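You operate a simulated robot arm through the tools that you are given. There is no shell and no other tool. Be economical: measure what you need, move in short steps, check, and stop when the job is done.

You run a simulated robot arm. Do the job below in one go: nothing can be reset, and whatever is moved stays where it is left.

TASK
Pack the rice ball and the tangerine in the green lunch box and press its lid on.
Fine: the third snack stays on the board.

The check looks at the end state, three seconds after you hand in, the way a careful person would. Anything else that was tipped, shoved, dropped, spilled or broken makes it a failure. A push-on lid holds only when it is set on centred and level and pressed home; a screw cap is set on level and turned clockwise until tight.

THE ROBOT
A 7-joint arm with a two-finger parallel gripper, fixed in place. Base frame: the origin is at the foot of the arm, x ahead of it, y to its left, z up; the work surface is at about z = 0.86. Lengths are in m, angles in rad, forces in N, time in s.
With the tool pointing down near the work surface it reaches from about 0.48 to 0.92 m from the base axis. Its first joint turns from -2.007 to 2.007 rad. Payload 3.91 kg.
The TCP is the grasp point between the finger pads, 0.03 m short of the fingertips. In the tool frame z runs along the fingers and y along their closing line. The gripper opens to 0.11 m. The fingers are 0.02 m wide and 0.01 m thick; the gripper's body (0.048 by 0.112 m) begins 0.055 m behind the TCP.
Orientation is that of the tool frame in the base frame, as a unit quaternion [w, x, y, z]. With the fingers straight down and closing along the base's y, the tool's x points along the base's -x, its y along +y and its z along -z.

THE INTERFACE
- The arm moves only by the tool servo_tool. Its argument "targets" is a list of rows, each an object of numbers (a shift or turn left out is 0, a gripper value left out holds the last): "tx", "ty", "tz": the shift along the tool's x, y, z in m; "rx", "ry", "rz": the turn, a rotation vector about the tool's x, y, z in rad; "jaw": the closure, from 0 (fully open) to 1 (shut). In form: [{"tx": .., "ty": .., "tz": .., "rx": .., "ry": .., "rz": .., "jaw": ..}, ...]. A call has 1 to 8 rows; each row shifts and turns the commanded pose from where the row before left it, along the tool's axes as they then stand. A row lasts 0.2 s, in which the tool goes at most 0.05 m and 0.15 rad; a call with a longer step from one row to the next is refused whole, and so is a gripper value outside its range. A pose out of reach is approached as far as the arm can. The call stops where the force on the tool passes 40 N (or 10 N more than at its start, if that is more) or the arm is blocked; 0.2 s more then pass. The fingers move at their own pace (about 0.153 m/s each) and stop on an object; they squeeze with about 42 N. The grip force told is the motor's: it shows also when the fingers shut on nothing. Time passes only in rows, and 0.2 s behind the last, so rows that do not move let the fingers close. The reply holds the time, the measured pose of the TCP, the force on the tool along the base axes, the opening and the grip force, in the units named above and with some noise, with the torque about the TCP (base axes, N m) and any sound that the robot's microphone picked up, and new pictures: "pictures" is both (left out), scene, wrist or none.
- Cameras (640 x 400 px; columns grow to the right, rows downward): "scene" is fixed at [0.0509, 0.6502, 1.6019]; the picture's right is [-0.65, -0.76, 0.00], its down [-0.56, 0.49, -0.67] and it looks along [0.51, -0.44, -0.74] (base axes); focal length 322 px, centre (320, 200). "wrist" rides on the gripper at [0.072, 0.017, -0.103] in the tool frame; the picture's right is [-0.23, 0.97, 0.00], its down [-0.76, -0.18, -0.62] and it looks along [-0.61, -0.14, 0.78] (tool axes); focal length 222 px, centre (320, 200). There is no depth. A picture from a camera that has moved, and an enlarged one, comes with that camera's place and axes in the base frame and with its lens.
- move_column(by): slides the trunk up (or, below 0, down) by that many m; the arm rides with it, the base frame stays. It gives what a move gives, with no picture.
- zoom(camera, box): a new picture of the part [left, top, right, bottom] of that camera's present view, enlarged. The clock stands still meanwhile.
- job_done(): hands the job in; it is judged then, once.

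Go step by step. Nothing tells you positions but the pictures and the camera data: compare them with the known pose of the tool, close in by small moves and look again before you grip or let go. The budget is 120 turns and 200 pictures, counting those below and the enlarged ones. Unless the task says otherwise, let go and move clear before handing in, and close with one line.

The tools are called by a JSON object that holds its "api" and its "payload". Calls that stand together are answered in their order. servo_tool: Moves the arm, as the interface text tells. Its arguments: {"type":"object","properties":{"targets":{"type":"array","items":{"type":"object","properties":{"tx":{"type":"number"},"ty":{"type":"number"},"tz":{"type":"number"},"rx":{"type":"number"},"ry":{"type":"number"},"rz":{"type":"number"},"jaw":{"type":"number"}}}},"pictures":{"type":"string","enum":["both","scene","wrist","none"]}},"required":["targets"]} The other tools are called the same way: move_column (by) slides the trunk up or down; zoom (camera, box) takes an enlarged picture of a part of a camera's view; job_done () hands the job in.

At the start:

```text
time_s: 0.0
tcp_pos: [0.5278, 0.4066, 1.201]
tcp_rot: [0.0, 0.0, 1.0, 0.0]
contact_force: [0.1, -0.5, 0.3]
ft_torque: [-0.01, 0.01, -0.02]
gripper_width: 0.1102
finger_force: 0.0
trunk travel left (down, up): [-0.775, 0.215]
```

scene: 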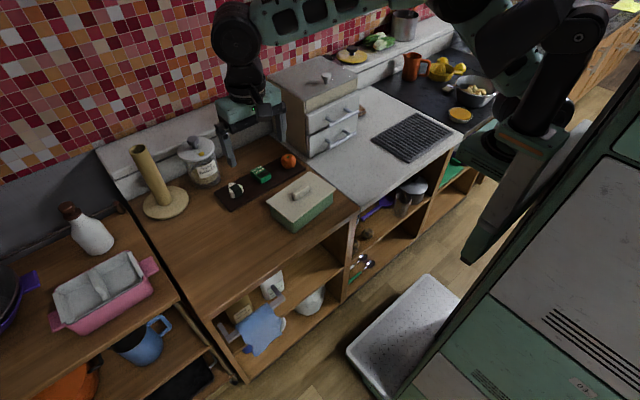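
wrist: 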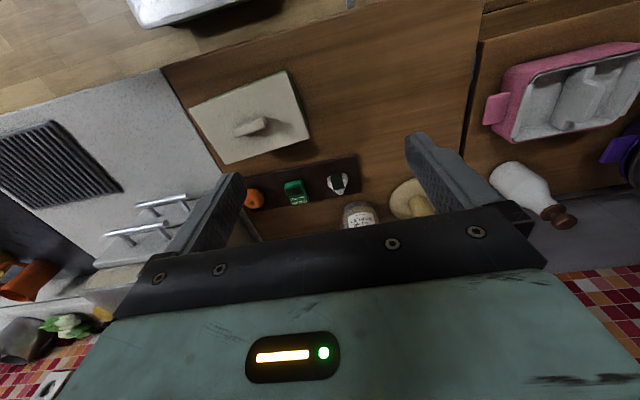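

I see the lidded green lunch box near (0.54, 0.29) and the board at x≈0.75 with rice ball, a green snack and the tangerine. I'll zoom for accurate measures.

{"api": "zoom", "payload": {"camera": "scene", "box": [200, 130, 360, 230]}}

{"api": "zoom", "payload": {"camera": "wrist", "box": [170, 60, 410, 210]}}

```text
4.00 times, centred on (280, 180) of scene
camera zoom: at [0.0509, 0.6502, 1.6019], right [-0.65, -0.76, 0.0], down [-0.56, 0.49, -0.67], along [0.51, -0.44, -0.74], focal length 1288 px, centre (480, 280)
```

zoom: 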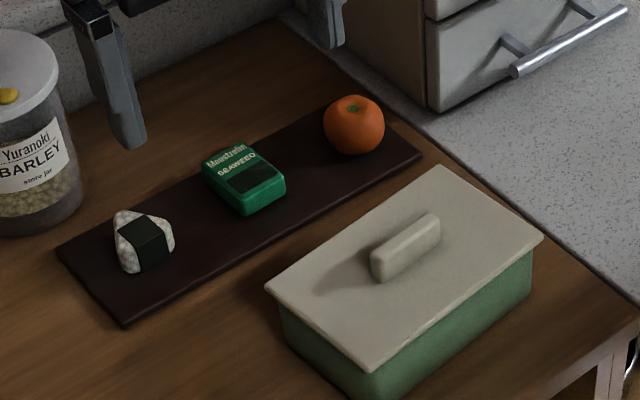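

```text
2.67 times, centred on (290, 135) of wrist
camera zoom: at [0.4567, 0.424, 1.3031], right [0.23, 0.97, 0.0], down [0.76, -0.18, 0.62], along [0.61, -0.14, -0.78], focal length 592 px, centre (400, 373)
```

zoom: 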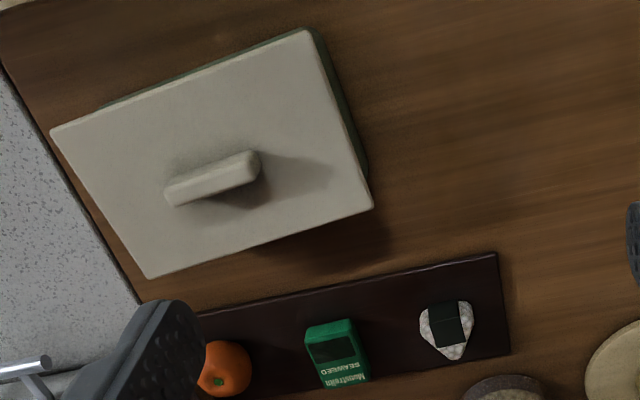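

The lid handle is near (0.556, 0.286, top 0.955), and the box is yawed about +0.085 rad. I move above the handle to take a closer look.

{"api": "servo_tool", "payload": {"targets": [{"tx": -0.0056, "ty": -0.024, "tz": 0.028}, {"tx": -0.0056, "ty": -0.024, "tz": 0.028}, {"tx": -0.0056, "ty": -0.024, "tz": 0.028}, {"tx": -0.0056, "ty": -0.024, "tz": 0.028}, {"tx": -0.0056, "ty": -0.024, "tz": 0.028}, {"rz": -0.085, "jaw": 0}, {}], "pictures": "both"}}

```text
time_s: 1.6
tcp_pos: [0.5552, 0.2883, 1.0598]
tcp_rot: [0.0, -0.043, 0.999, 0.0]
contact_force: [0.3, -0.6, -0.3]
ft_torque: [0.0, 0.03, -0.02]
gripper_width: 0.11
finger_force: 0.0
trunk travel left (down, up): [-0.775, 0.215]
camera wrist: at [0.4831, 0.2987, 1.1629], right [0.14, 0.99, 0.0], down [0.77, -0.11, 0.62], along [0.62, -0.09, -0.78], focal length 222 px, centre (320, 200)
```

scene: 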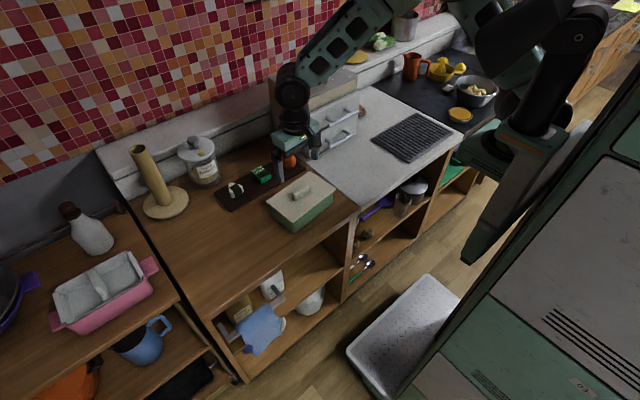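
wrist: 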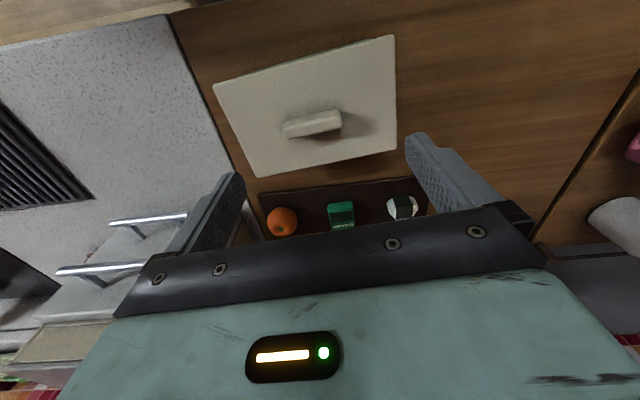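

The tool is above the lid. I enlarge the wrist view to refine the handle centre and yaw.

{"api": "zoom", "payload": {"camera": "wrist", "box": [204, 30, 404, 180]}}

{"api": "zoom", "payload": {"camera": "scene", "box": [256, 160, 352, 240]}}

```text
2.67 times, centred on (304, 105) of wrist
camera zoom: at [0.4831, 0.2987, 1.1629], right [0.14, 0.99, 0.0], down [0.77, -0.11, 0.62], along [0.62, -0.09, -0.78], focal length 592 px, centre (363, 453)
```

zoom: 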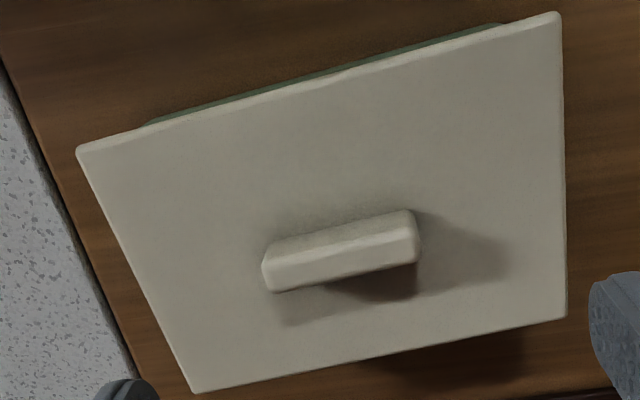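

```text
5.00 times, centred on (304, 200) of scene
camera zoom: at [0.0509, 0.6502, 1.6019], right [-0.65, -0.76, 0.0], down [-0.56, 0.49, -0.67], along [0.51, -0.44, -0.74], focal length 1610 px, centre (400, 200)
```

zoom: 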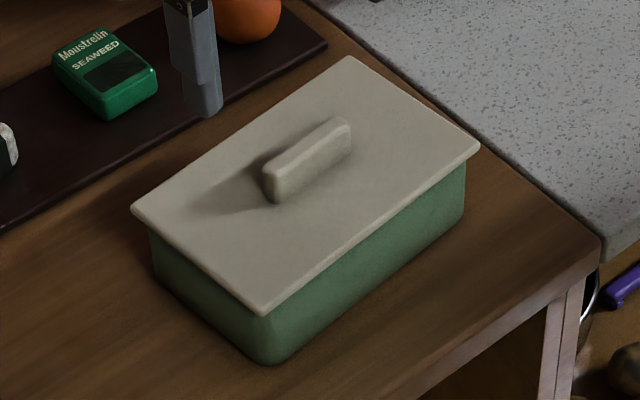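

Triangulated lid centre is (0.5615, 0.279), lid top at z≈0.930, yaw ≈0.09. I'll straddle the handle's ends, descending to just above the lid.

{"api": "servo_tool", "payload": {"targets": [{"tx": -0.0052, "ty": -0.0095, "rz": -0.006}, {"tz": 0.03}, {"tz": 0.03}, {"tz": 0.02}, {"tz": 0.011}, {}]}}

```text
time_s: 3.0
tcp_pos: [0.5608, 0.2793, 0.9679]
tcp_rot: [0.0, -0.045, 0.999, 0.0]
contact_force: [0.2, 0.1, 0.3]
ft_torque: [0.0, -0.03, 0.01]
gripper_width: 0.11
finger_force: 0.0
trunk travel left (down, up): [-0.775, 0.215]
camera wrist: at [0.4891, 0.2889, 1.0713], right [0.14, 0.99, 0.0], down [0.77, -0.11, 0.62], along [0.62, -0.09, -0.78], focal length 222 px, centre (320, 200)
```

scene: 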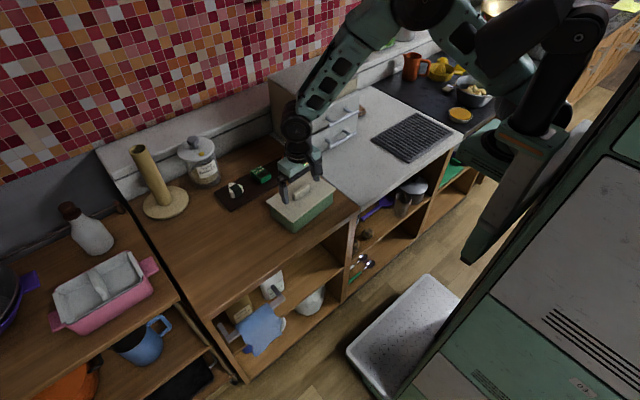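
wrist: 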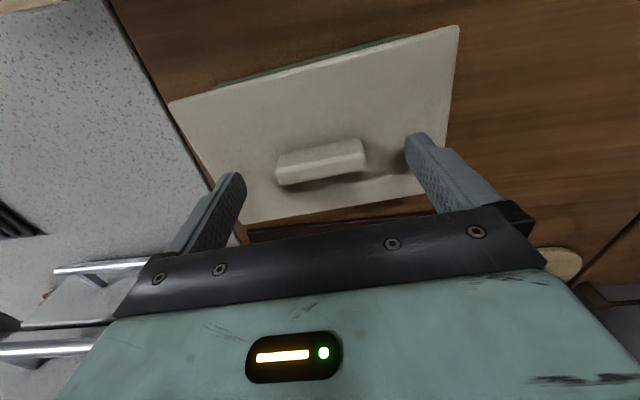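

The fingers straddle the handle. A close look to check alignment before closing.

{"api": "zoom", "payload": {"camera": "scene", "box": [256, 150, 352, 230]}}

{"api": "zoom", "payload": {"camera": "wrist", "box": [200, 80, 440, 230]}}

```text
5.00 times, centred on (304, 190) of scene
camera zoom: at [0.0509, 0.6502, 1.6019], right [-0.65, -0.76, 0.0], down [-0.56, 0.49, -0.67], along [0.51, -0.44, -0.74], focal length 1610 px, centre (400, 250)
```

zoom: 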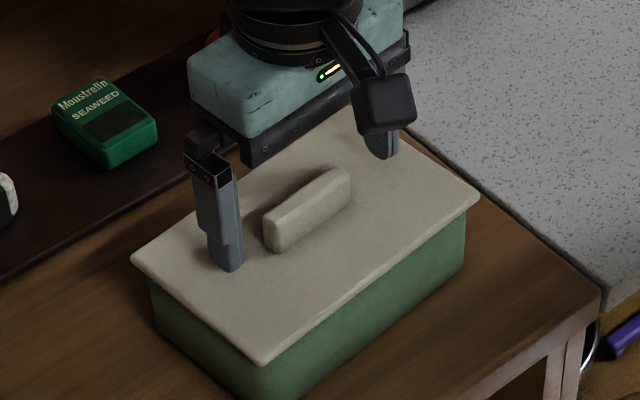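

```text
2.67 times, centred on (320, 155) of wrist
camera zoom: at [0.4891, 0.2889, 1.0713], right [0.14, 0.99, 0.0], down [0.77, -0.11, 0.62], along [0.62, -0.09, -0.78], focal length 592 px, centre (320, 320)
```

zoom: 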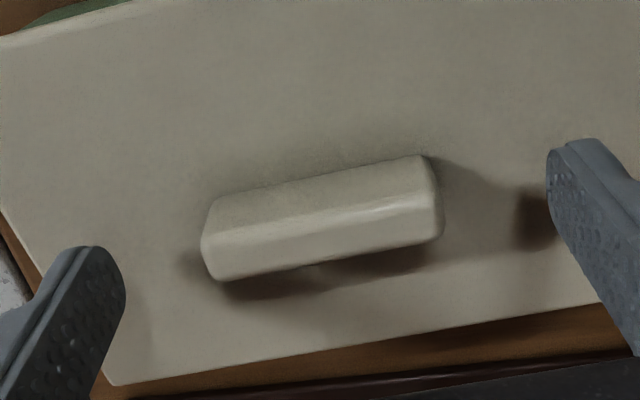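

Alignment is good. I lower about 3 mm more and close on the handle.

{"api": "servo_tool", "payload": {"targets": [{"tz": 0.003}, {"jaw": 1}, {}, {}, {}], "pictures": "wrist"}}

```text
time_s: 4.2
tcp_pos: [0.5608, 0.2769, 0.9651]
tcp_rot: [0.0, -0.046, 0.999, 0.0]
contact_force: [-0.1, -0.1, 0.2]
ft_torque: [0.0, 0.02, 0.0]
gripper_width: 0.0591
finger_force: 42.0
trunk travel left (down, up): [-0.775, 0.215]
camera wrist: at [0.4887, 0.2887, 1.0686], right [0.14, 0.99, 0.0], down [0.77, -0.11, 0.62], along [0.62, -0.09, -0.78], focal length 222 px, centre (320, 200)
```

wrist: 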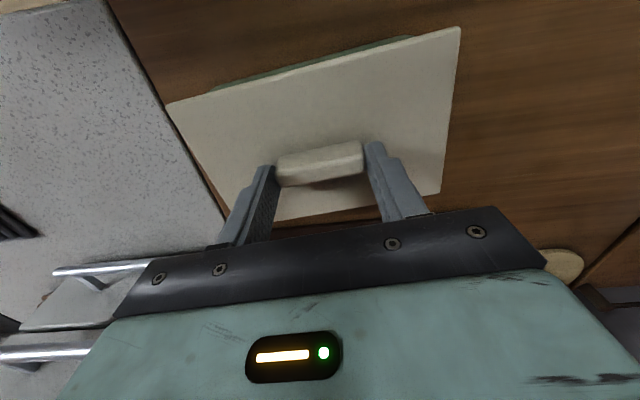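

Holding the handle (seated pose: 0.5608, 0.277, 0.9651). Lifting slowly straight up.

{"api": "servo_tool", "payload": {"targets": [{"tz": -0.004}, {"tz": -0.006}, {"tz": -0.01}, {"tz": -0.02}, {"tz": -0.02}, {}]}}

```text
time_s: 5.6
tcp_pos: [0.5598, 0.2779, 1.0256]
tcp_rot: [0.0, -0.045, 0.999, 0.0]
contact_force: [0.3, -0.1, 0.9]
ft_torque: [0.01, 0.0, -0.01]
gripper_width: 0.0
finger_force: 37.8
trunk travel left (down, up): [-0.775, 0.215]
camera wrist: at [0.4884, 0.2872, 1.1288], right [0.14, 0.99, 0.0], down [0.77, -0.11, 0.62], along [0.62, -0.09, -0.78], focal length 222 px, centre (320, 200)
```

scene: 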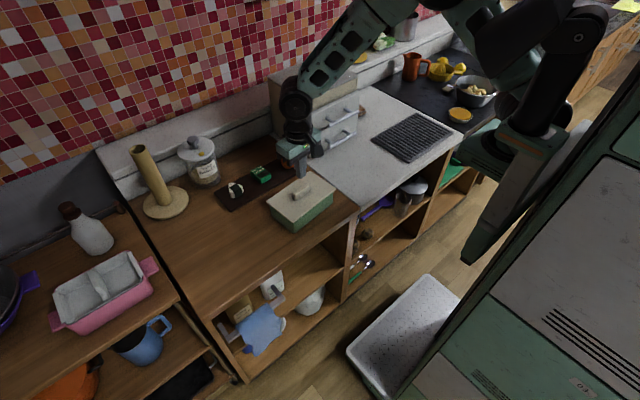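
wrist: 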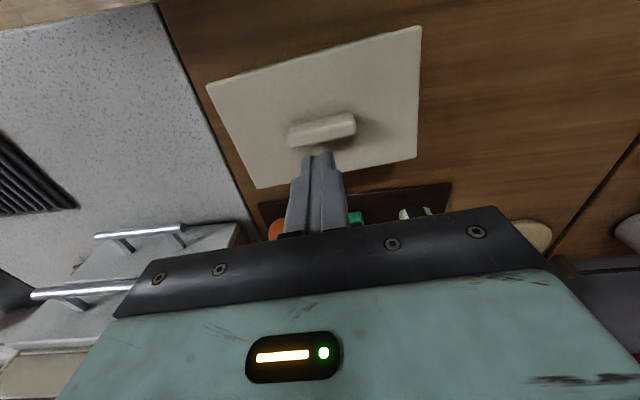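

The fingers slipped off the rounded ends; the lid is tight. I'll turn the gripper 90° to grip the long flat sides, as deep as possible.

{"api": "servo_tool", "payload": {"targets": [{"jaw": 0.3, "tz": -0.02}, {"rz": -0.14}, {"rz": -0.14}, {"rz": -0.14}, {"rz": -0.14}, {"rz": -0.14}, {"rz": -0.14}], "pictures": "none"}}

{"api": "servo_tool", "payload": {"targets": [{"rz": -0.146}, {"rz": -0.146}, {"rz": -0.146}, {"rz": -0.146}, {"rz": -0.146}, {}]}}

{"api": "zoom", "payload": {"camera": "scene", "box": [256, 160, 352, 240]}}

```text
time_s: 7.2
tcp_pos: [0.5612, 0.2785, 1.0455]
tcp_rot: [0.0, -0.45, 0.893, 0.0]
contact_force: [0.4, -0.5, -0.2]
ft_torque: [0.03, 0.0, 0.01]
gripper_width: 0.077
finger_force: 0.0
trunk travel left (down, up): [-0.775, 0.215]
```

```text
time_s: 8.6
tcp_pos: [0.5635, 0.277, 1.0466]
tcp_rot: [0.0, 0.739, -0.674, 0.0]
contact_force: [0.4, 0.4, 0.9]
ft_torque: [-0.02, 0.03, -0.02]
gripper_width: 0.077
finger_force: 0.1
trunk travel left (down, up): [-0.775, 0.215]
camera wrist: at [0.5532, 0.2048, 1.1491], right [-0.99, 0.14, 0.0], down [0.11, 0.77, 0.62], along [0.09, 0.62, -0.78], focal length 222 px, centre (320, 200)
```

scene: 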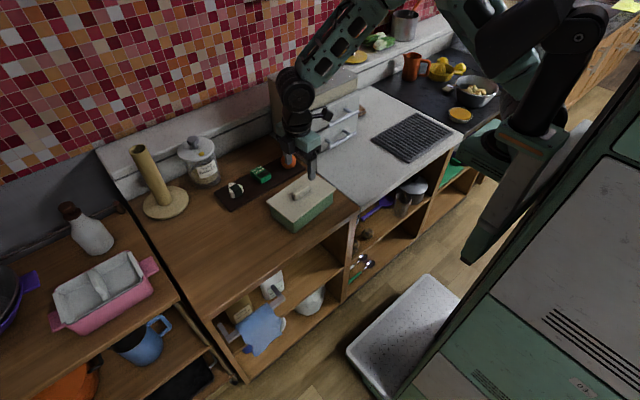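
wrist: 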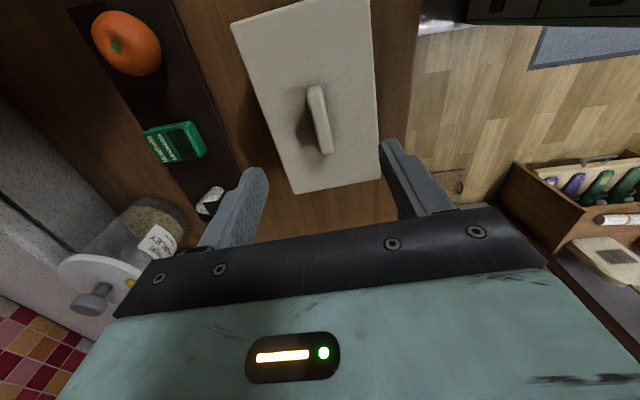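

```text
5.00 times, centred on (304, 200) of scene
camera zoom: at [0.0509, 0.6502, 1.6019], right [-0.65, -0.76, 0.0], down [-0.56, 0.49, -0.67], along [0.51, -0.44, -0.74], focal length 1610 px, centre (400, 200)
```

zoom: 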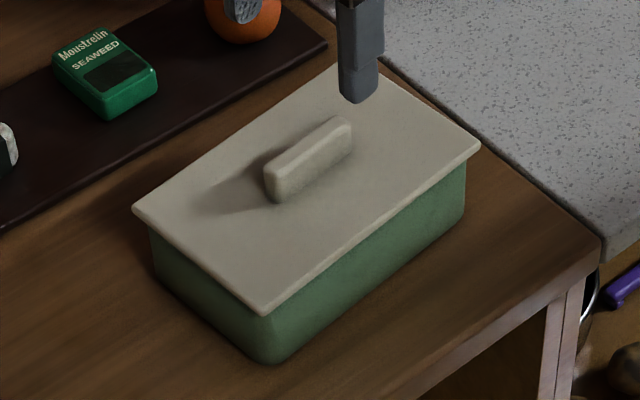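

The box hasn't moved and yaw is right (0.092+90°). Descending to straddle the handle's long sides.

{"api": "servo_tool", "payload": {"targets": [{"tz": 0.03}, {"tz": 0.03}, {"tz": 0.015}, {"tz": 0.006}, {}], "pictures": "wrist"}}

{"api": "zoom", "payload": {"camera": "scene", "box": [256, 160, 352, 240]}}

```text
time_s: 9.8
tcp_pos: [0.5634, 0.279, 0.9654]
tcp_rot: [0.0, 0.738, -0.674, 0.001]
contact_force: [0.2, 0.6, -0.3]
ft_torque: [0.01, 0.05, 0.0]
gripper_width: 0.077
finger_force: 0.0
trunk travel left (down, up): [-0.775, 0.215]
camera wrist: at [0.5537, 0.2052, 1.068], right [-0.99, 0.14, 0.0], down [0.11, 0.77, 0.62], along [0.09, 0.62, -0.78], focal length 222 px, centre (320, 200)
```

wrist: 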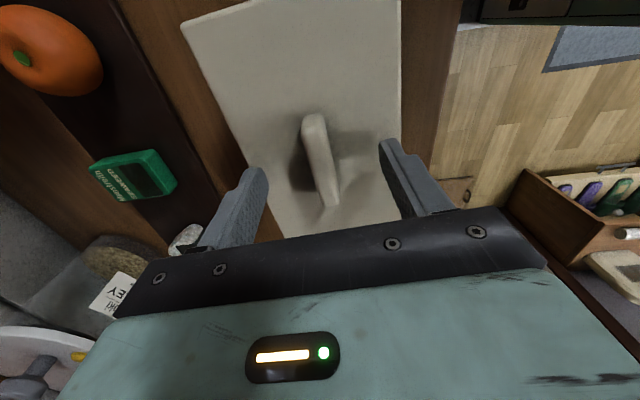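

```text
5.00 times, centred on (304, 200) of scene
camera zoom: at [0.0509, 0.6502, 1.6019], right [-0.65, -0.76, 0.0], down [-0.56, 0.49, -0.67], along [0.51, -0.44, -0.74], focal length 1610 px, centre (400, 200)
```

zoom: 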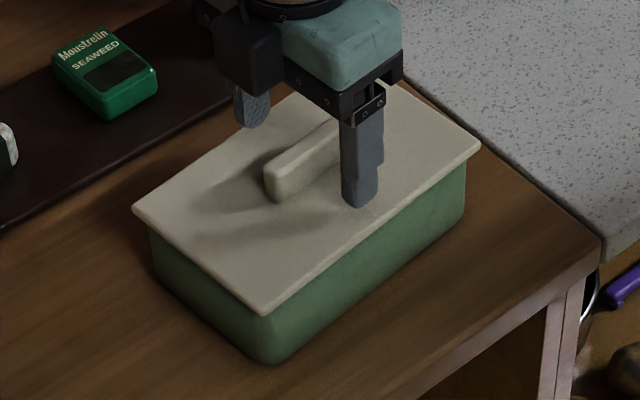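

Fingers are straddling. I'll lower a few mm to feel the lid.

{"api": "servo_tool", "payload": {"targets": [{"tz": 0.002}, {"tz": 0.002}, {}], "pictures": "none"}}

```text
time_s: 10.6
tcp_pos: [0.5636, 0.2773, 0.9606]
tcp_rot: [0.0, 0.739, -0.674, 0.0]
contact_force: [-0.2, -0.1, 0.2]
ft_torque: [-0.02, 0.01, -0.02]
gripper_width: 0.0773
finger_force: 0.0
trunk travel left (down, up): [-0.775, 0.215]
```

{"api": "servo_tool", "payload": {"targets": [{"tz": 0.002}, {}], "pictures": "none"}}

```text
time_s: 11.2
tcp_pos: [0.5626, 0.2782, 0.9572]
tcp_rot: [0.0, 0.739, -0.674, 0.0]
contact_force: [0.3, -0.5, 0.2]
ft_torque: [0.04, 0.03, -0.02]
gripper_width: 0.077
finger_force: 0.0
trunk travel left (down, up): [-0.775, 0.215]
```

No contact yet, so the lid is slightly lower than estimated; continue.

{"api": "servo_tool", "payload": {"targets": [{"tz": 0.002}, {}], "pictures": "none"}}

{"api": "servo_tool", "payload": {"targets": [{"tz": 0.002}, {}], "pictures": "none"}}

{"api": "zoom", "payload": {"camera": "scene", "box": [280, 170, 344, 220]}}

```text
time_s: 11.8
tcp_pos: [0.562, 0.278, 0.9566]
tcp_rot: [0.0, 0.737, -0.675, 0.0]
contact_force: [0.1, 0.0, 0.2]
ft_torque: [-0.01, 0.01, -0.01]
gripper_width: 0.077
finger_force: 0.1
trunk travel left (down, up): [-0.775, 0.215]
```

```text
time_s: 12.4
tcp_pos: [0.5622, 0.2775, 0.9552]
tcp_rot: [-0.001, 0.738, -0.675, 0.0]
contact_force: [-0.3, -0.8, 10.6]
ft_torque: [-0.11, 0.15, -0.03]
gripper_width: 0.0769
finger_force: 0.1
trunk travel left (down, up): [-0.775, 0.215]
```

```text
8.00 times, centred on (312, 195) of scene
camera zoom: at [0.0509, 0.6502, 1.6019], right [-0.65, -0.76, 0.0], down [-0.56, 0.49, -0.67], along [0.51, -0.44, -0.74], focal length 2577 px, centre (384, 240)
```

zoom: 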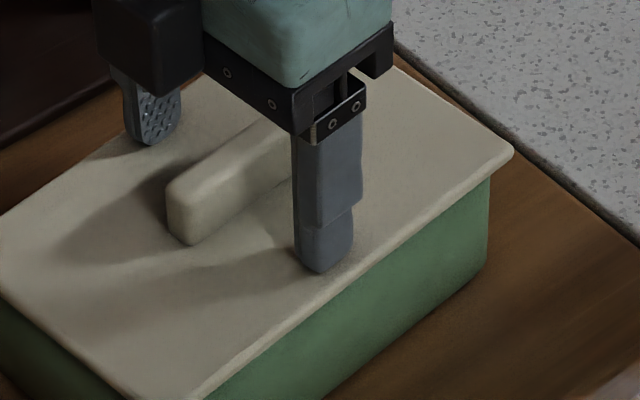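

Contact at TCP z≈0.956, so my first grip was too high. Back off 1 mm, close fully, and look.

{"api": "servo_tool", "payload": {"targets": [{"tz": -0.0015}, {"jaw": 1}, {}, {}, {}], "pictures": "none"}}

{"api": "servo_tool", "payload": {"targets": [{"tz": -0.003}, {"tz": -0.003}, {"tz": -0.004}, {"tz": -0.005}, {"tz": -0.005}, {"tz": -0.01}, {}]}}

```text
time_s: 13.6
tcp_pos: [0.5624, 0.2784, 0.9561]
tcp_rot: [0.0, 0.739, -0.674, 0.0]
contact_force: [0.0, -0.6, -0.5]
ft_torque: [0.0, 0.02, -0.04]
gripper_width: 0.0127
finger_force: 41.9
trunk travel left (down, up): [-0.775, 0.215]
```

```text
time_s: 15.2
tcp_pos: [0.5611, 0.2776, 0.9858]
tcp_rot: [0.001, 0.738, -0.675, -0.001]
contact_force: [0.6, 0.1, 0.2]
ft_torque: [0.0, 0.03, 0.01]
gripper_width: 0.0128
finger_force: 42.3
trunk travel left (down, up): [-0.775, 0.215]
camera wrist: at [0.5519, 0.2041, 1.09], right [-0.99, 0.14, 0.0], down [0.11, 0.77, 0.62], along [0.09, 0.62, -0.78], focal length 222 px, centre (320, 200)
```

scene: 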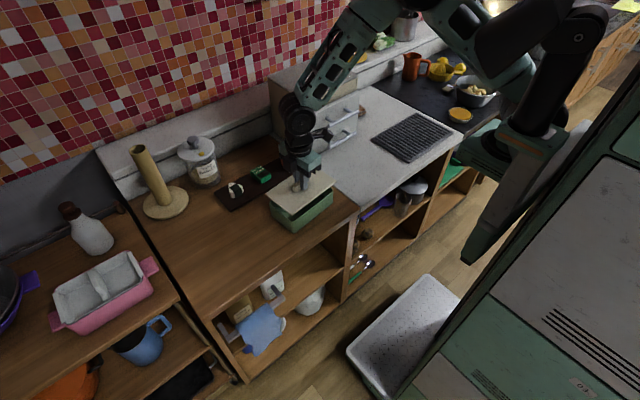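
wrist: 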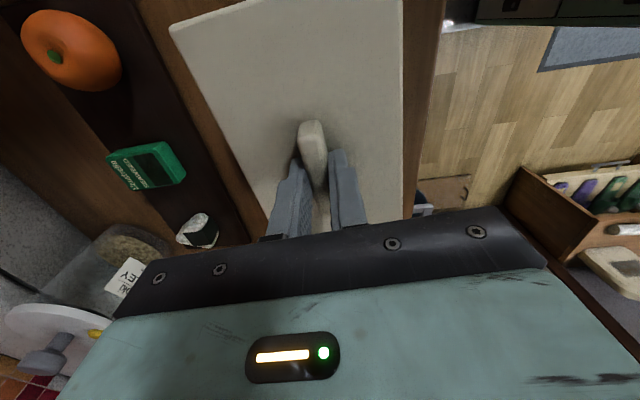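

The lid is off and in the grip. Check tilt and the open box.

{"api": "zoom", "payload": {"camera": "scene", "box": [256, 150, 352, 240]}}

```text
4.44 times, centred on (304, 195) of scene
camera zoom: at [0.0509, 0.6502, 1.6019], right [-0.65, -0.76, 0.0], down [-0.56, 0.49, -0.67], along [0.51, -0.44, -0.74], focal length 1432 px, centre (391, 222)
```

zoom: 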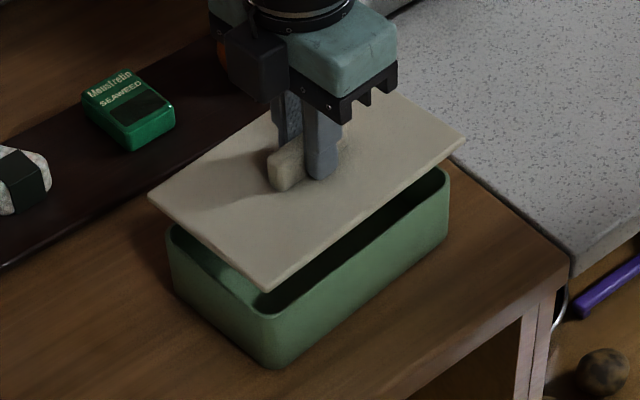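

The lid is level and the box is undisturbed. I carry the lid to free table at about (0.56, 0.50).

{"api": "servo_tool", "payload": {"targets": [{"tz": -0.03}, {"tz": -0.02}, {"tx": -0.0369, "ty": -0.0034}, {"tx": -0.0369, "ty": -0.0034}, {"tx": -0.0369, "ty": -0.0034}, {"tx": -0.0369, "ty": -0.0034}, {"tx": -0.0369, "ty": -0.0034}, {"tx": -0.0369, "ty": -0.0034}]}}

{"api": "zoom", "payload": {"camera": "scene", "box": [190, 120, 350, 240]}}

```text
time_s: 17.0
tcp_pos: [0.5634, 0.4987, 1.039]
tcp_rot: [0.0, 0.739, -0.674, 0.001]
contact_force: [0.2, 0.1, 0.1]
ft_torque: [0.02, 0.03, 0.03]
gripper_width: 0.0125
finger_force: 41.9
trunk travel left (down, up): [-0.775, 0.215]
camera wrist: at [0.5542, 0.4259, 1.1416], right [-0.99, 0.14, 0.0], down [0.11, 0.77, 0.62], along [0.09, 0.62, -0.78], focal length 222 px, centre (320, 200)
```

scene: 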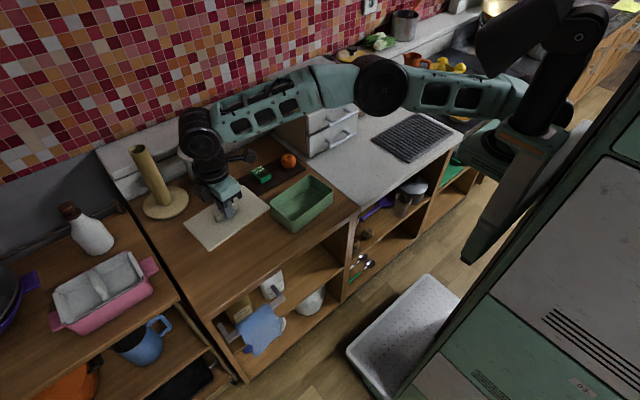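
wrist: 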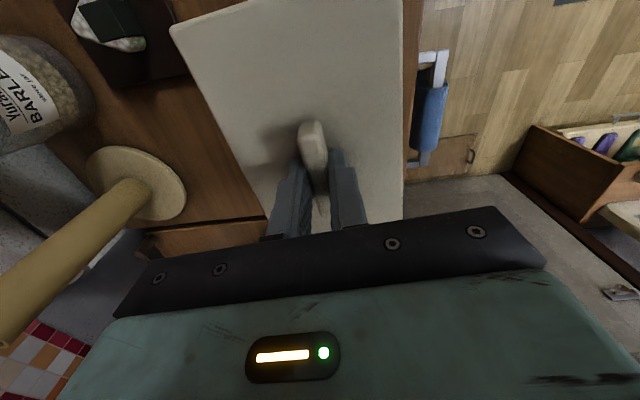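

```text
3.33 times, centred on (270, 180) of scene
camera zoom: at [0.0509, 0.6502, 1.6019], right [-0.65, -0.76, 0.0], down [-0.56, 0.49, -0.67], along [0.51, -0.44, -0.74], focal length 1074 px, centre (487, 267)
```

zoom: 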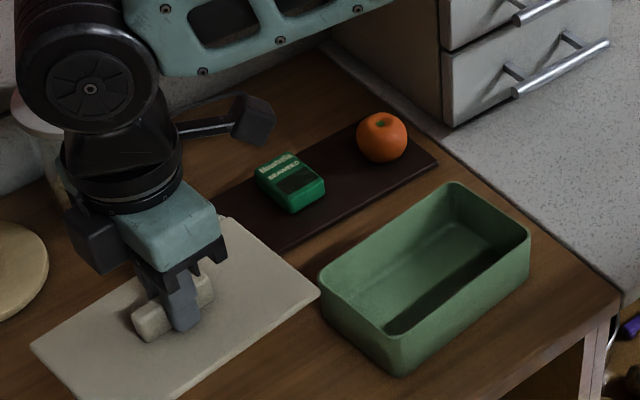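

The path is clear. Lower the lid toward the table, then feel for contact.

{"api": "servo_tool", "payload": {"targets": [{"tz": 0.04}, {"tz": 0.04}, {"tz": 0.03}, {"tz": 0.01}, {}], "pictures": "none"}}

{"api": "servo_tool", "payload": {"targets": [{"tz": 0.003}, {"tz": 0.003}, {}], "pictures": "none"}}

{"api": "zoom", "payload": {"camera": "scene", "box": [170, 160, 290, 260]}}

```text
time_s: 18.2
tcp_pos: [0.5634, 0.5005, 0.9166]
tcp_rot: [0.001, 0.739, -0.674, 0.0]
contact_force: [-0.8, 0.0, -0.4]
ft_torque: [0.02, -0.01, 0.01]
gripper_width: 0.0129
finger_force: 42.1
trunk travel left (down, up): [-0.775, 0.215]
```

```text
time_s: 19.0
tcp_pos: [0.5641, 0.5008, 0.91]
tcp_rot: [-0.001, 0.738, -0.674, 0.0]
contact_force: [-0.5, 0.2, -0.9]
ft_torque: [-0.01, 0.02, -0.02]
gripper_width: 0.0129
finger_force: 41.9
trunk travel left (down, up): [-0.775, 0.215]
```

```text
4.00 times, centred on (230, 210) of scene
camera zoom: at [0.0509, 0.6502, 1.6019], right [-0.65, -0.76, 0.0], down [-0.56, 0.49, -0.67], along [0.51, -0.44, -0.74], focal length 1288 px, centre (680, 160)
```

zoom: 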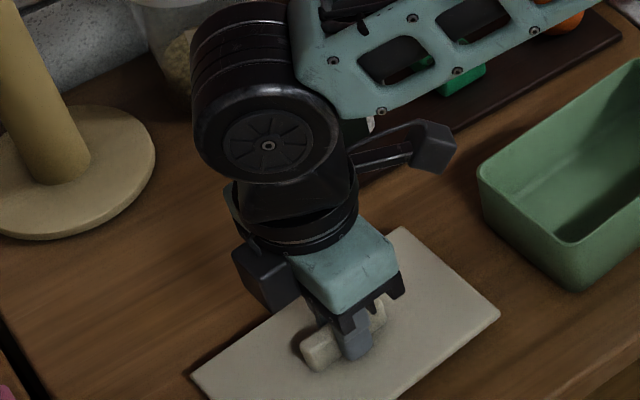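

{"api": "servo_tool", "payload": {"targets": [{"tz": 0.003}, {"tz": 0.002}, {}], "pictures": "none"}}

{"api": "servo_tool", "payload": {"targets": [{"tz": 0.002}, {}], "pictures": "none"}}

{"api": "servo_tool", "payload": {"targets": [{"tz": 0.002}, {}], "pictures": "none"}}

```text
time_s: 19.8
tcp_pos: [0.5627, 0.5003, 0.9065]
tcp_rot: [0.0, 0.739, -0.674, 0.0]
contact_force: [0.2, 0.1, -0.7]
ft_torque: [0.01, -0.03, 0.0]
gripper_width: 0.0131
finger_force: 42.0
trunk travel left (down, up): [-0.775, 0.215]
```

```text
time_s: 20.4
tcp_pos: [0.5615, 0.5013, 0.9045]
tcp_rot: [0.0, 0.738, -0.674, 0.0]
contact_force: [0.3, -0.1, 0.0]
ft_torque: [0.01, -0.02, -0.05]
gripper_width: 0.0128
finger_force: 41.5
trunk travel left (down, up): [-0.775, 0.215]
```

```text
time_s: 21.0
tcp_pos: [0.5627, 0.5005, 0.903]
tcp_rot: [-0.002, 0.737, -0.676, -0.001]
contact_force: [-1.0, -0.8, 7.9]
ft_torque: [0.62, 0.12, 0.07]
gripper_width: 0.0129
finger_force: 41.7
trunk travel left (down, up): [-0.775, 0.215]
```

Lid has touched down (7.9 N). Release and rise.

{"api": "servo_tool", "payload": {"targets": [{"tz": -0.0008, "jaw": 0.5}, {}, {}, {"tz": -0.02}, {"tz": -0.04}, {"tz": -0.05}, {"tz": -0.02}]}}

{"api": "zoom", "payload": {"camera": "scene", "box": [170, 140, 350, 260]}}

```text
time_s: 22.6
tcp_pos: [0.5593, 0.4993, 1.0324]
tcp_rot: [0.0, 0.738, -0.675, -0.001]
contact_force: [0.8, 0.3, 0.2]
ft_torque: [0.03, 0.04, -0.01]
gripper_width: 0.0549
finger_force: 0.0
trunk travel left (down, up): [-0.775, 0.215]
camera wrist: at [0.5507, 0.4258, 1.1358], right [-0.99, 0.14, 0.0], down [0.11, 0.77, 0.62], along [0.09, 0.62, -0.78], focal length 222 px, centre (320, 200)
```

scene: 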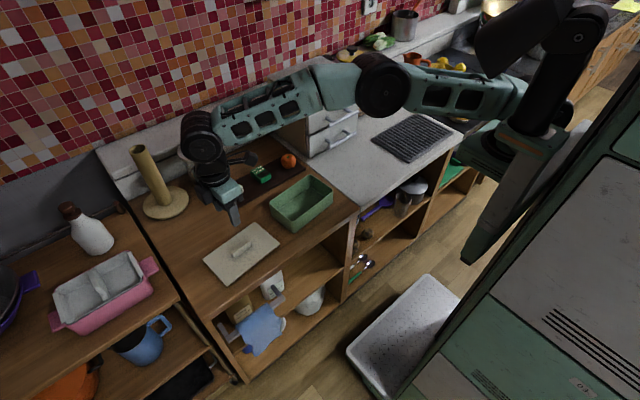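
wrist: 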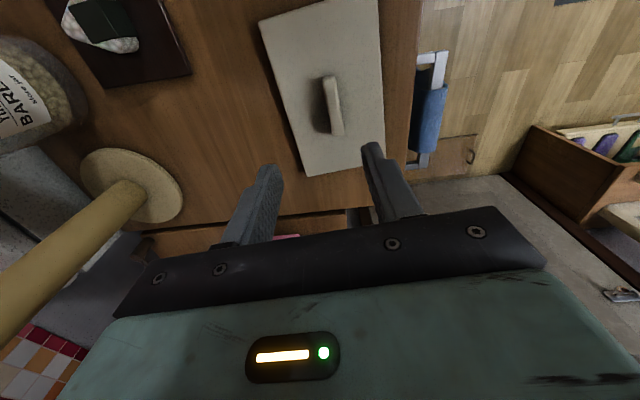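

```text
3.33 times, centred on (260, 200) of scene
camera zoom: at [0.0509, 0.6502, 1.6019], right [-0.65, -0.76, 0.0], down [-0.56, 0.49, -0.67], along [0.51, -0.44, -0.74], focal length 1074 px, centre (520, 200)
```

zoom: 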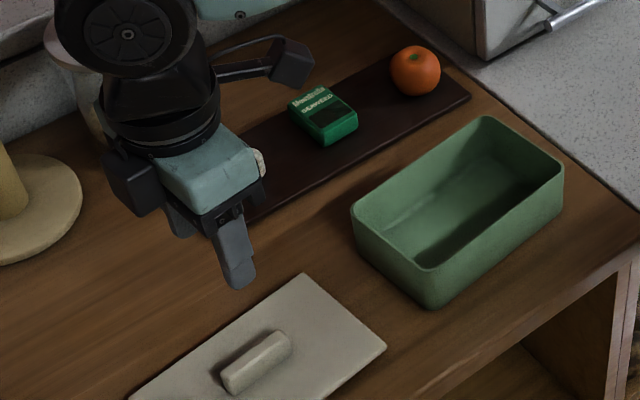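

The lid rests safely on the table. I rotate back so the fingers close along y, then go over to the rice ball.

{"api": "servo_tool", "payload": {"targets": [{"rz": 0.145, "tz": -0.02, "jaw": 0}, {"rz": 0.145, "tz": -0.02}, {"rz": 0.145}, {"rz": 0.145}, {"rz": 0.145}, {"rz": 0.145}, {"rz": 0.145}, {"rz": 0.145}], "pictures": "none"}}

{"api": "servo_tool", "payload": {"targets": [{"rz": 0.145}, {"rz": 0.145}, {"rz": 0.121}, {"tx": -0.04, "ty": -0.026}, {"tx": -0.04, "ty": -0.026}, {"tx": -0.04, "ty": -0.026}, {}]}}

```text
time_s: 24.4
tcp_pos: [0.5642, 0.5, 1.0717]
tcp_rot: [0.0, -0.246, 0.969, 0.001]
contact_force: [0.1, -0.4, -0.2]
ft_torque: [0.01, 0.0, -0.01]
gripper_width: 0.1103
finger_force: 0.1
trunk travel left (down, up): [-0.775, 0.215]
```

```text
time_s: 26.0
tcp_pos: [0.6881, 0.4272, 1.0734]
tcp_rot: [0.0, -0.044, 0.999, 0.0]
contact_force: [0.4, 0.6, 0.6]
ft_torque: [0.01, -0.06, -0.01]
gripper_width: 0.1097
finger_force: 0.1
out of reach, approached as far as the arm can: row 6
trunk travel left (down, up): [-0.775, 0.215]
camera wrist: at [0.614, 0.4387, 1.1759], right [0.14, 0.99, 0.0], down [0.77, -0.11, 0.62], along [0.62, -0.09, -0.78], focal length 222 px, centre (320, 200)
```

scene: 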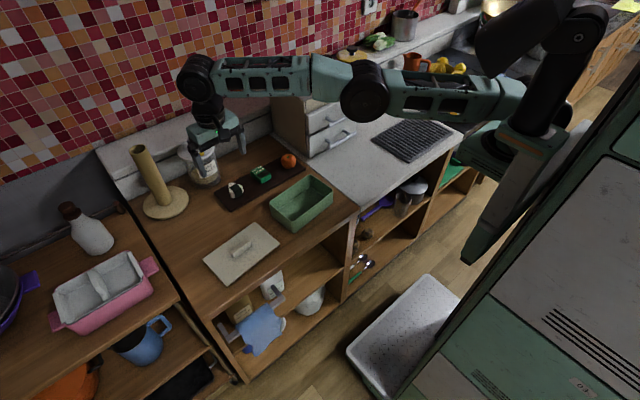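
wrist: 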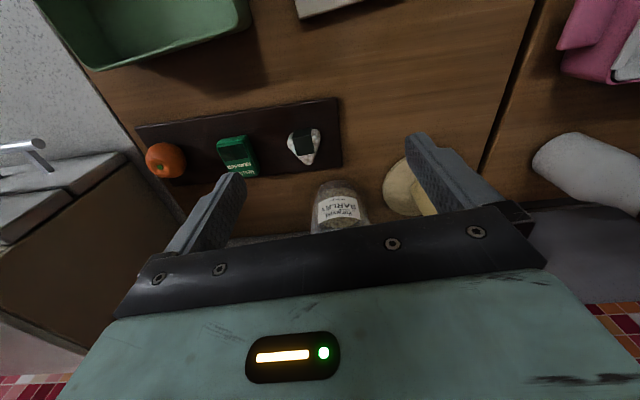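

Reach ends here at this height; lower works better. First enlarge the rice ball.

{"api": "zoom", "payload": {"camera": "wrist", "box": [130, 80, 370, 230]}}

{"api": "zoom", "payload": {"camera": "scene", "box": [205, 140, 309, 220]}}

```text
2.67 times, centred on (250, 155) of wrist
camera zoom: at [0.614, 0.4387, 1.1759], right [0.14, 0.99, 0.0], down [0.77, -0.11, 0.62], along [0.62, -0.09, -0.78], focal length 592 px, centre (507, 320)
```

zoom: 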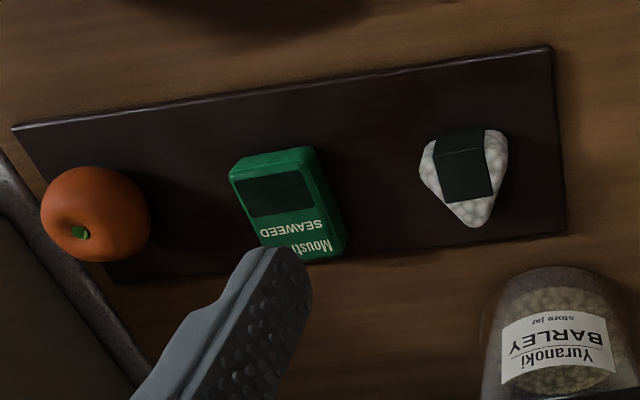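

```text
5.00 times, centred on (257, 180) of scene
camera zoom: at [0.0509, 0.6502, 1.6019], right [-0.65, -0.76, 0.0], down [-0.56, 0.49, -0.67], along [0.51, -0.44, -0.74], focal length 1610 px, centre (635, 300)
```

zoom: 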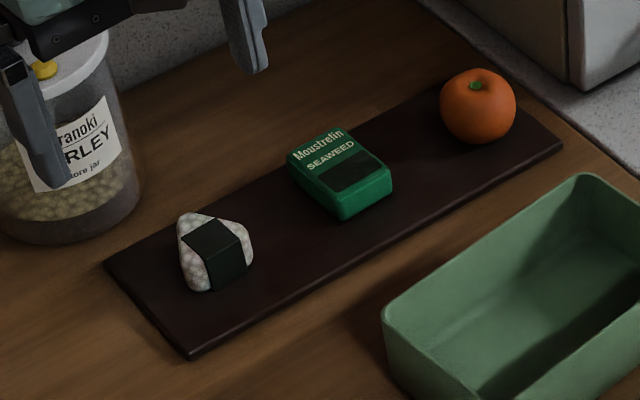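

The rice ball lies flat, with its apex toward +x, centroid about (0.738, 0.40). I'll turn to yaw ≈0.36 so that one finger lies flat on its side, and descend partway.

{"api": "servo_tool", "payload": {"targets": [{"tz": 0.03, "rz": -0.135, "jaw": 0.2}, {"tz": 0.03, "rz": -0.135}, {"tx": -0.0172, "ty": -0.0209}, {"tx": -0.0172, "ty": -0.0209}, {"tz": 0.02}, {}]}}

{"api": "zoom", "payload": {"camera": "wrist", "box": [180, 60, 460, 235]}}

{"api": "zoom", "payload": {"camera": "scene", "box": [180, 120, 308, 220]}}

```text
time_s: 27.4
tcp_pos: [0.7271, 0.3967, 0.9914]
tcp_rot: [0.0, -0.179, 0.984, 0.0]
contact_force: [0.1, -0.6, -0.8]
ft_torque: [-0.01, -0.01, 0.01]
gripper_width: 0.0882
finger_force: 0.0
out of reach, approached as far as the arm can: row 3, 4
trunk travel left (down, up): [-0.775, 0.215]
camera wrist: at [0.6548, 0.3872, 1.0946], right [-0.13, 0.99, 0.0], down [0.78, 0.1, 0.62], along [0.62, 0.08, -0.78], focal length 222 px, centre (320, 200)
```

scene: 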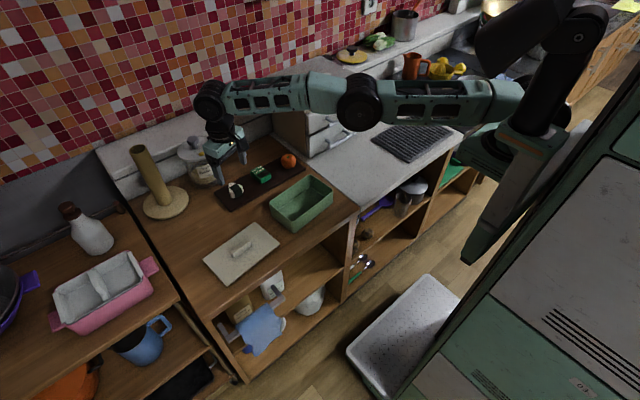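
wrist: 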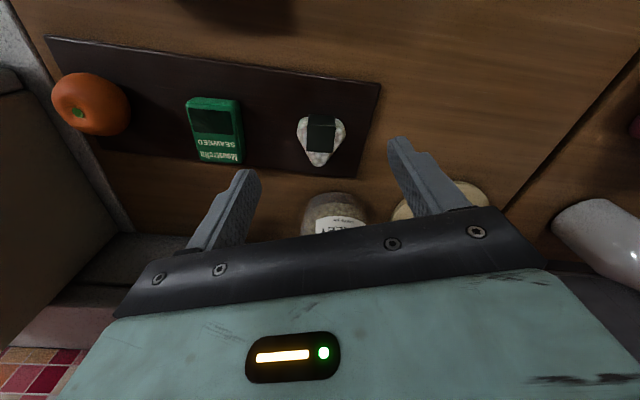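

```text
2.29 times, centred on (320, 148) of wrist
camera zoom: at [0.6548, 0.3872, 1.0946], right [-0.13, 0.99, 0.0], down [0.78, 0.1, 0.62], along [0.62, 0.08, -0.78], focal length 508 px, centre (320, 320)
```

zoom: 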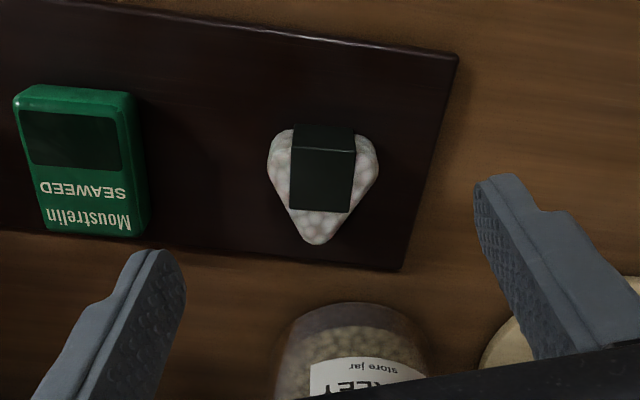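

```text
4.00 times, centred on (244, 170) of scene
camera zoom: at [0.0509, 0.6502, 1.6019], right [-0.65, -0.76, 0.0], down [-0.56, 0.49, -0.67], along [0.51, -0.44, -0.74], focal length 1288 px, centre (624, 320)
```

zoom: 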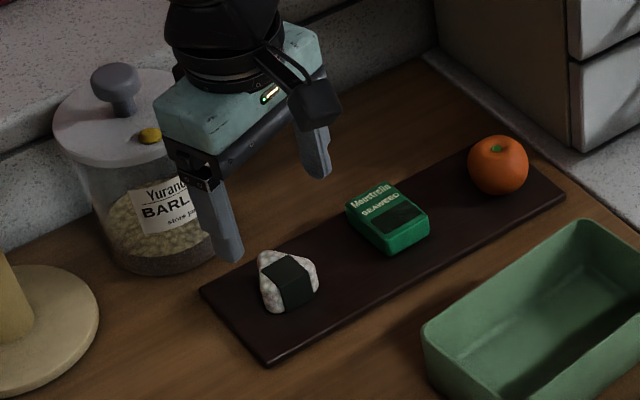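

Refined rice ball: base corners (0.734,0.376), (0.729,0.420), apex (0.770,0.400). Turn to yaw 0.50 (face normal), centre at (0.741,0.400), descend to 0.935.

{"api": "servo_tool", "payload": {"targets": [{"tz": 0.03, "rz": -0.14}, {"tz": 0.02}, {"tx": -0.0137, "ty": -0.004}, {}, {}], "pictures": "wrist"}}

{"api": "zoom", "payload": {"camera": "wrist", "box": [200, 80, 440, 230]}}

```text
time_s: 28.6
tcp_pos: [0.728, 0.393, 0.9429]
tcp_rot: [-0.001, -0.247, 0.969, -0.001]
contact_force: [0.4, 0.5, 1.4]
ft_torque: [-0.02, 0.03, 0.0]
gripper_width: 0.0883
finger_force: 0.1
out of reach, approached as far as the arm can: row 1, 3
trunk travel left (down, up): [-0.775, 0.215]
camera wrist: at [0.658, 0.3729, 1.045], right [-0.27, 0.96, 0.0], down [0.75, 0.21, 0.62], along [0.6, 0.17, -0.78], focal length 222 px, centre (320, 200)
```

wrist: 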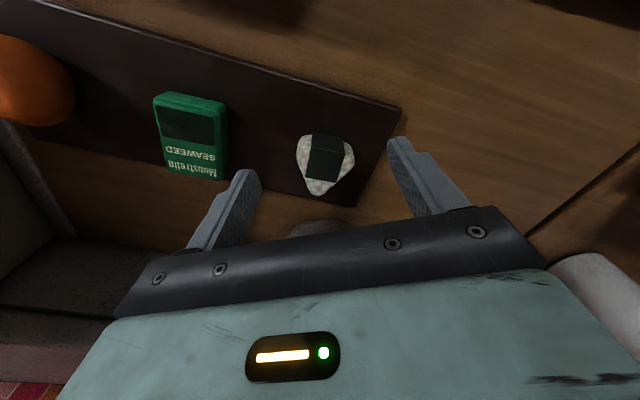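

```text
2.67 times, centred on (320, 155) of wrist
camera zoom: at [0.658, 0.3729, 1.045], right [-0.27, 0.96, 0.0], down [0.75, 0.21, 0.62], along [0.6, 0.17, -0.78], focal length 592 px, centre (320, 320)
```

zoom: 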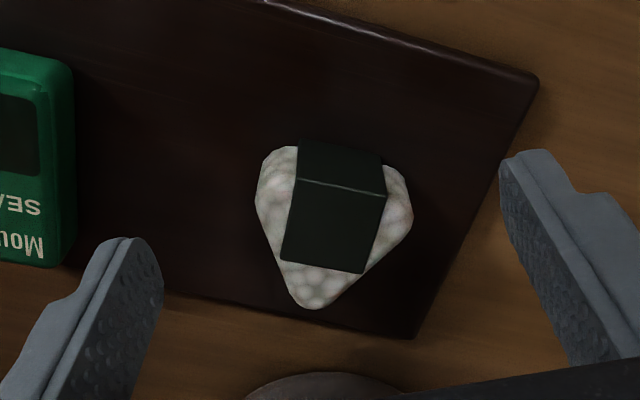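

The reach stops short by ~1 cm radially. Try a further push out after lowering slightly.

{"api": "servo_tool", "payload": {"targets": [{"tx": -0.013, "ty": 0.0}, {}, {}], "pictures": "none"}}

```text
time_s: 29.4
tcp_pos: [0.7281, 0.3932, 0.9413]
tcp_rot: [0.0, -0.247, 0.969, -0.001]
contact_force: [-0.3, 0.3, 0.9]
ft_torque: [-0.02, -0.02, -0.01]
gripper_width: 0.0881
finger_force: 0.1
out of reach, approached as far as the arm can: row 1
trunk travel left (down, up): [-0.775, 0.215]
```

The arm is stretched straight. I'll tilt the tool 0.1 rad about its y axis (fingers outward) to gain the missing centimetre; the closing line stays level.

{"api": "servo_tool", "payload": {"targets": [{"ry": -0.05}, {"ry": -0.05}, {}], "pictures": "none"}}

```text
time_s: 30.2
tcp_pos: [0.7406, 0.4033, 0.9409]
tcp_rot: [0.048, -0.246, 0.968, 0.012]
contact_force: [0.0, 0.6, -0.3]
ft_torque: [-0.03, -0.04, 0.01]
gripper_width: 0.088
finger_force: 0.1
out of reach, approached as far as the arm can: row 1, 2
trunk travel left (down, up): [-0.775, 0.215]
```

Now at (0.7406, 0.4033). Lower vertically and look.

{"api": "servo_tool", "payload": {"targets": [{"tz": 0.015, "tx": 0.0015}, {"tz": 0.01, "tx": 0.001}, {}], "pictures": "wrist"}}

{"api": "zoom", "payload": {"camera": "wrist", "box": [200, 80, 440, 230]}}

{"api": "zoom", "payload": {"camera": "scene", "box": [196, 145, 276, 210]}}

```text
time_s: 31.0
tcp_pos: [0.7406, 0.4034, 0.9163]
tcp_rot: [0.049, -0.247, 0.968, 0.013]
contact_force: [0.1, 0.6, 0.2]
ft_torque: [-0.02, 0.01, -0.03]
gripper_width: 0.0883
finger_force: 0.1
trunk travel left (down, up): [-0.775, 0.215]
camera wrist: at [0.6612, 0.3801, 1.0118], right [-0.27, 0.96, 0.02], down [0.7, 0.18, 0.7], along [0.67, 0.2, -0.72], focal length 222 px, centre (320, 200)
```

wrist: 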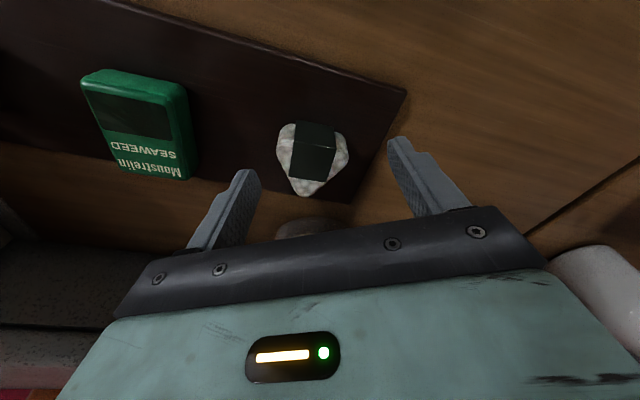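

```text
2.67 times, centred on (320, 155) of wrist
camera zoom: at [0.6612, 0.3801, 1.0118], right [-0.27, 0.96, 0.02], down [0.7, 0.18, 0.7], along [0.67, 0.2, -0.72], focal length 592 px, centre (320, 320)
```

zoom: 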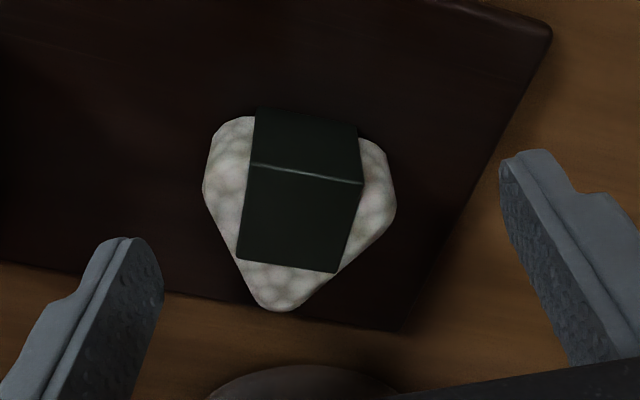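

```text
6.15 times, centred on (236, 178) of scene
camera zoom: at [0.0509, 0.6502, 1.6019], right [-0.65, -0.76, 0.0], down [-0.56, 0.49, -0.67], along [0.51, -0.44, -0.74], focal length 1982 px, centre (837, 338)
```

zoom: 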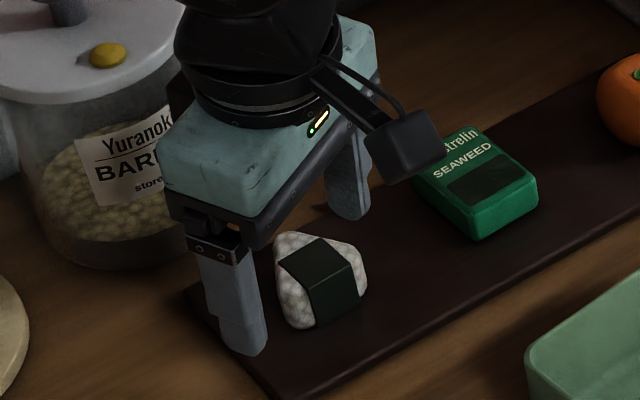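

Alignment is within ~2 mm. Small correction, lower to about 0.905, and check contact.

{"api": "servo_tool", "payload": {"targets": [{"ty": -0.002, "tx": 0.002}, {"tz": 0.005, "tx": 0.0005}, {"tz": 0.004, "tx": 0.0004}, {}], "pictures": "none"}}

{"api": "servo_tool", "payload": {"targets": [{"tz": 0.003, "tx": 0.0003}, {}], "pictures": "none"}}

{"api": "zoom", "payload": {"camera": "scene", "box": [196, 145, 276, 210]}}

```text
time_s: 32.0
tcp_pos: [0.7403, 0.4014, 0.9066]
tcp_rot: [0.048, -0.246, 0.968, 0.012]
contact_force: [0.6, 0.5, 0.4]
ft_torque: [0.02, -0.02, 0.02]
gripper_width: 0.088
finger_force: 0.0
trunk travel left (down, up): [-0.775, 0.215]
```

```text
time_s: 32.6
tcp_pos: [0.74, 0.4026, 0.904]
tcp_rot: [0.049, -0.247, 0.968, 0.013]
contact_force: [-0.3, -0.4, 0.1]
ft_torque: [-0.01, -0.03, -0.01]
gripper_width: 0.088
finger_force: 0.0
trunk travel left (down, up): [-0.775, 0.215]
```

```text
6.15 times, centred on (236, 178) of scene
camera zoom: at [0.0509, 0.6502, 1.6019], right [-0.65, -0.76, 0.0], down [-0.56, 0.49, -0.67], along [0.51, -0.44, -0.74], focal length 1982 px, centre (837, 338)
```

zoom: 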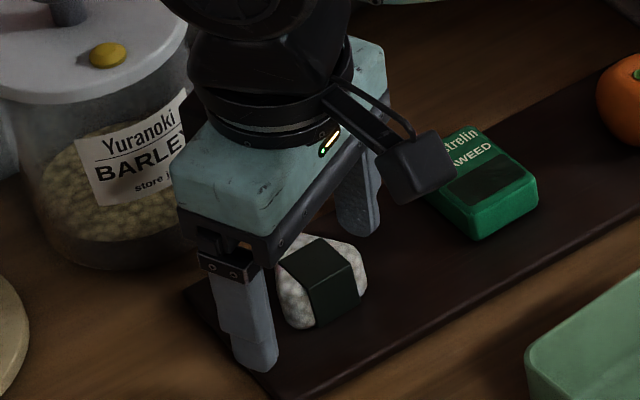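

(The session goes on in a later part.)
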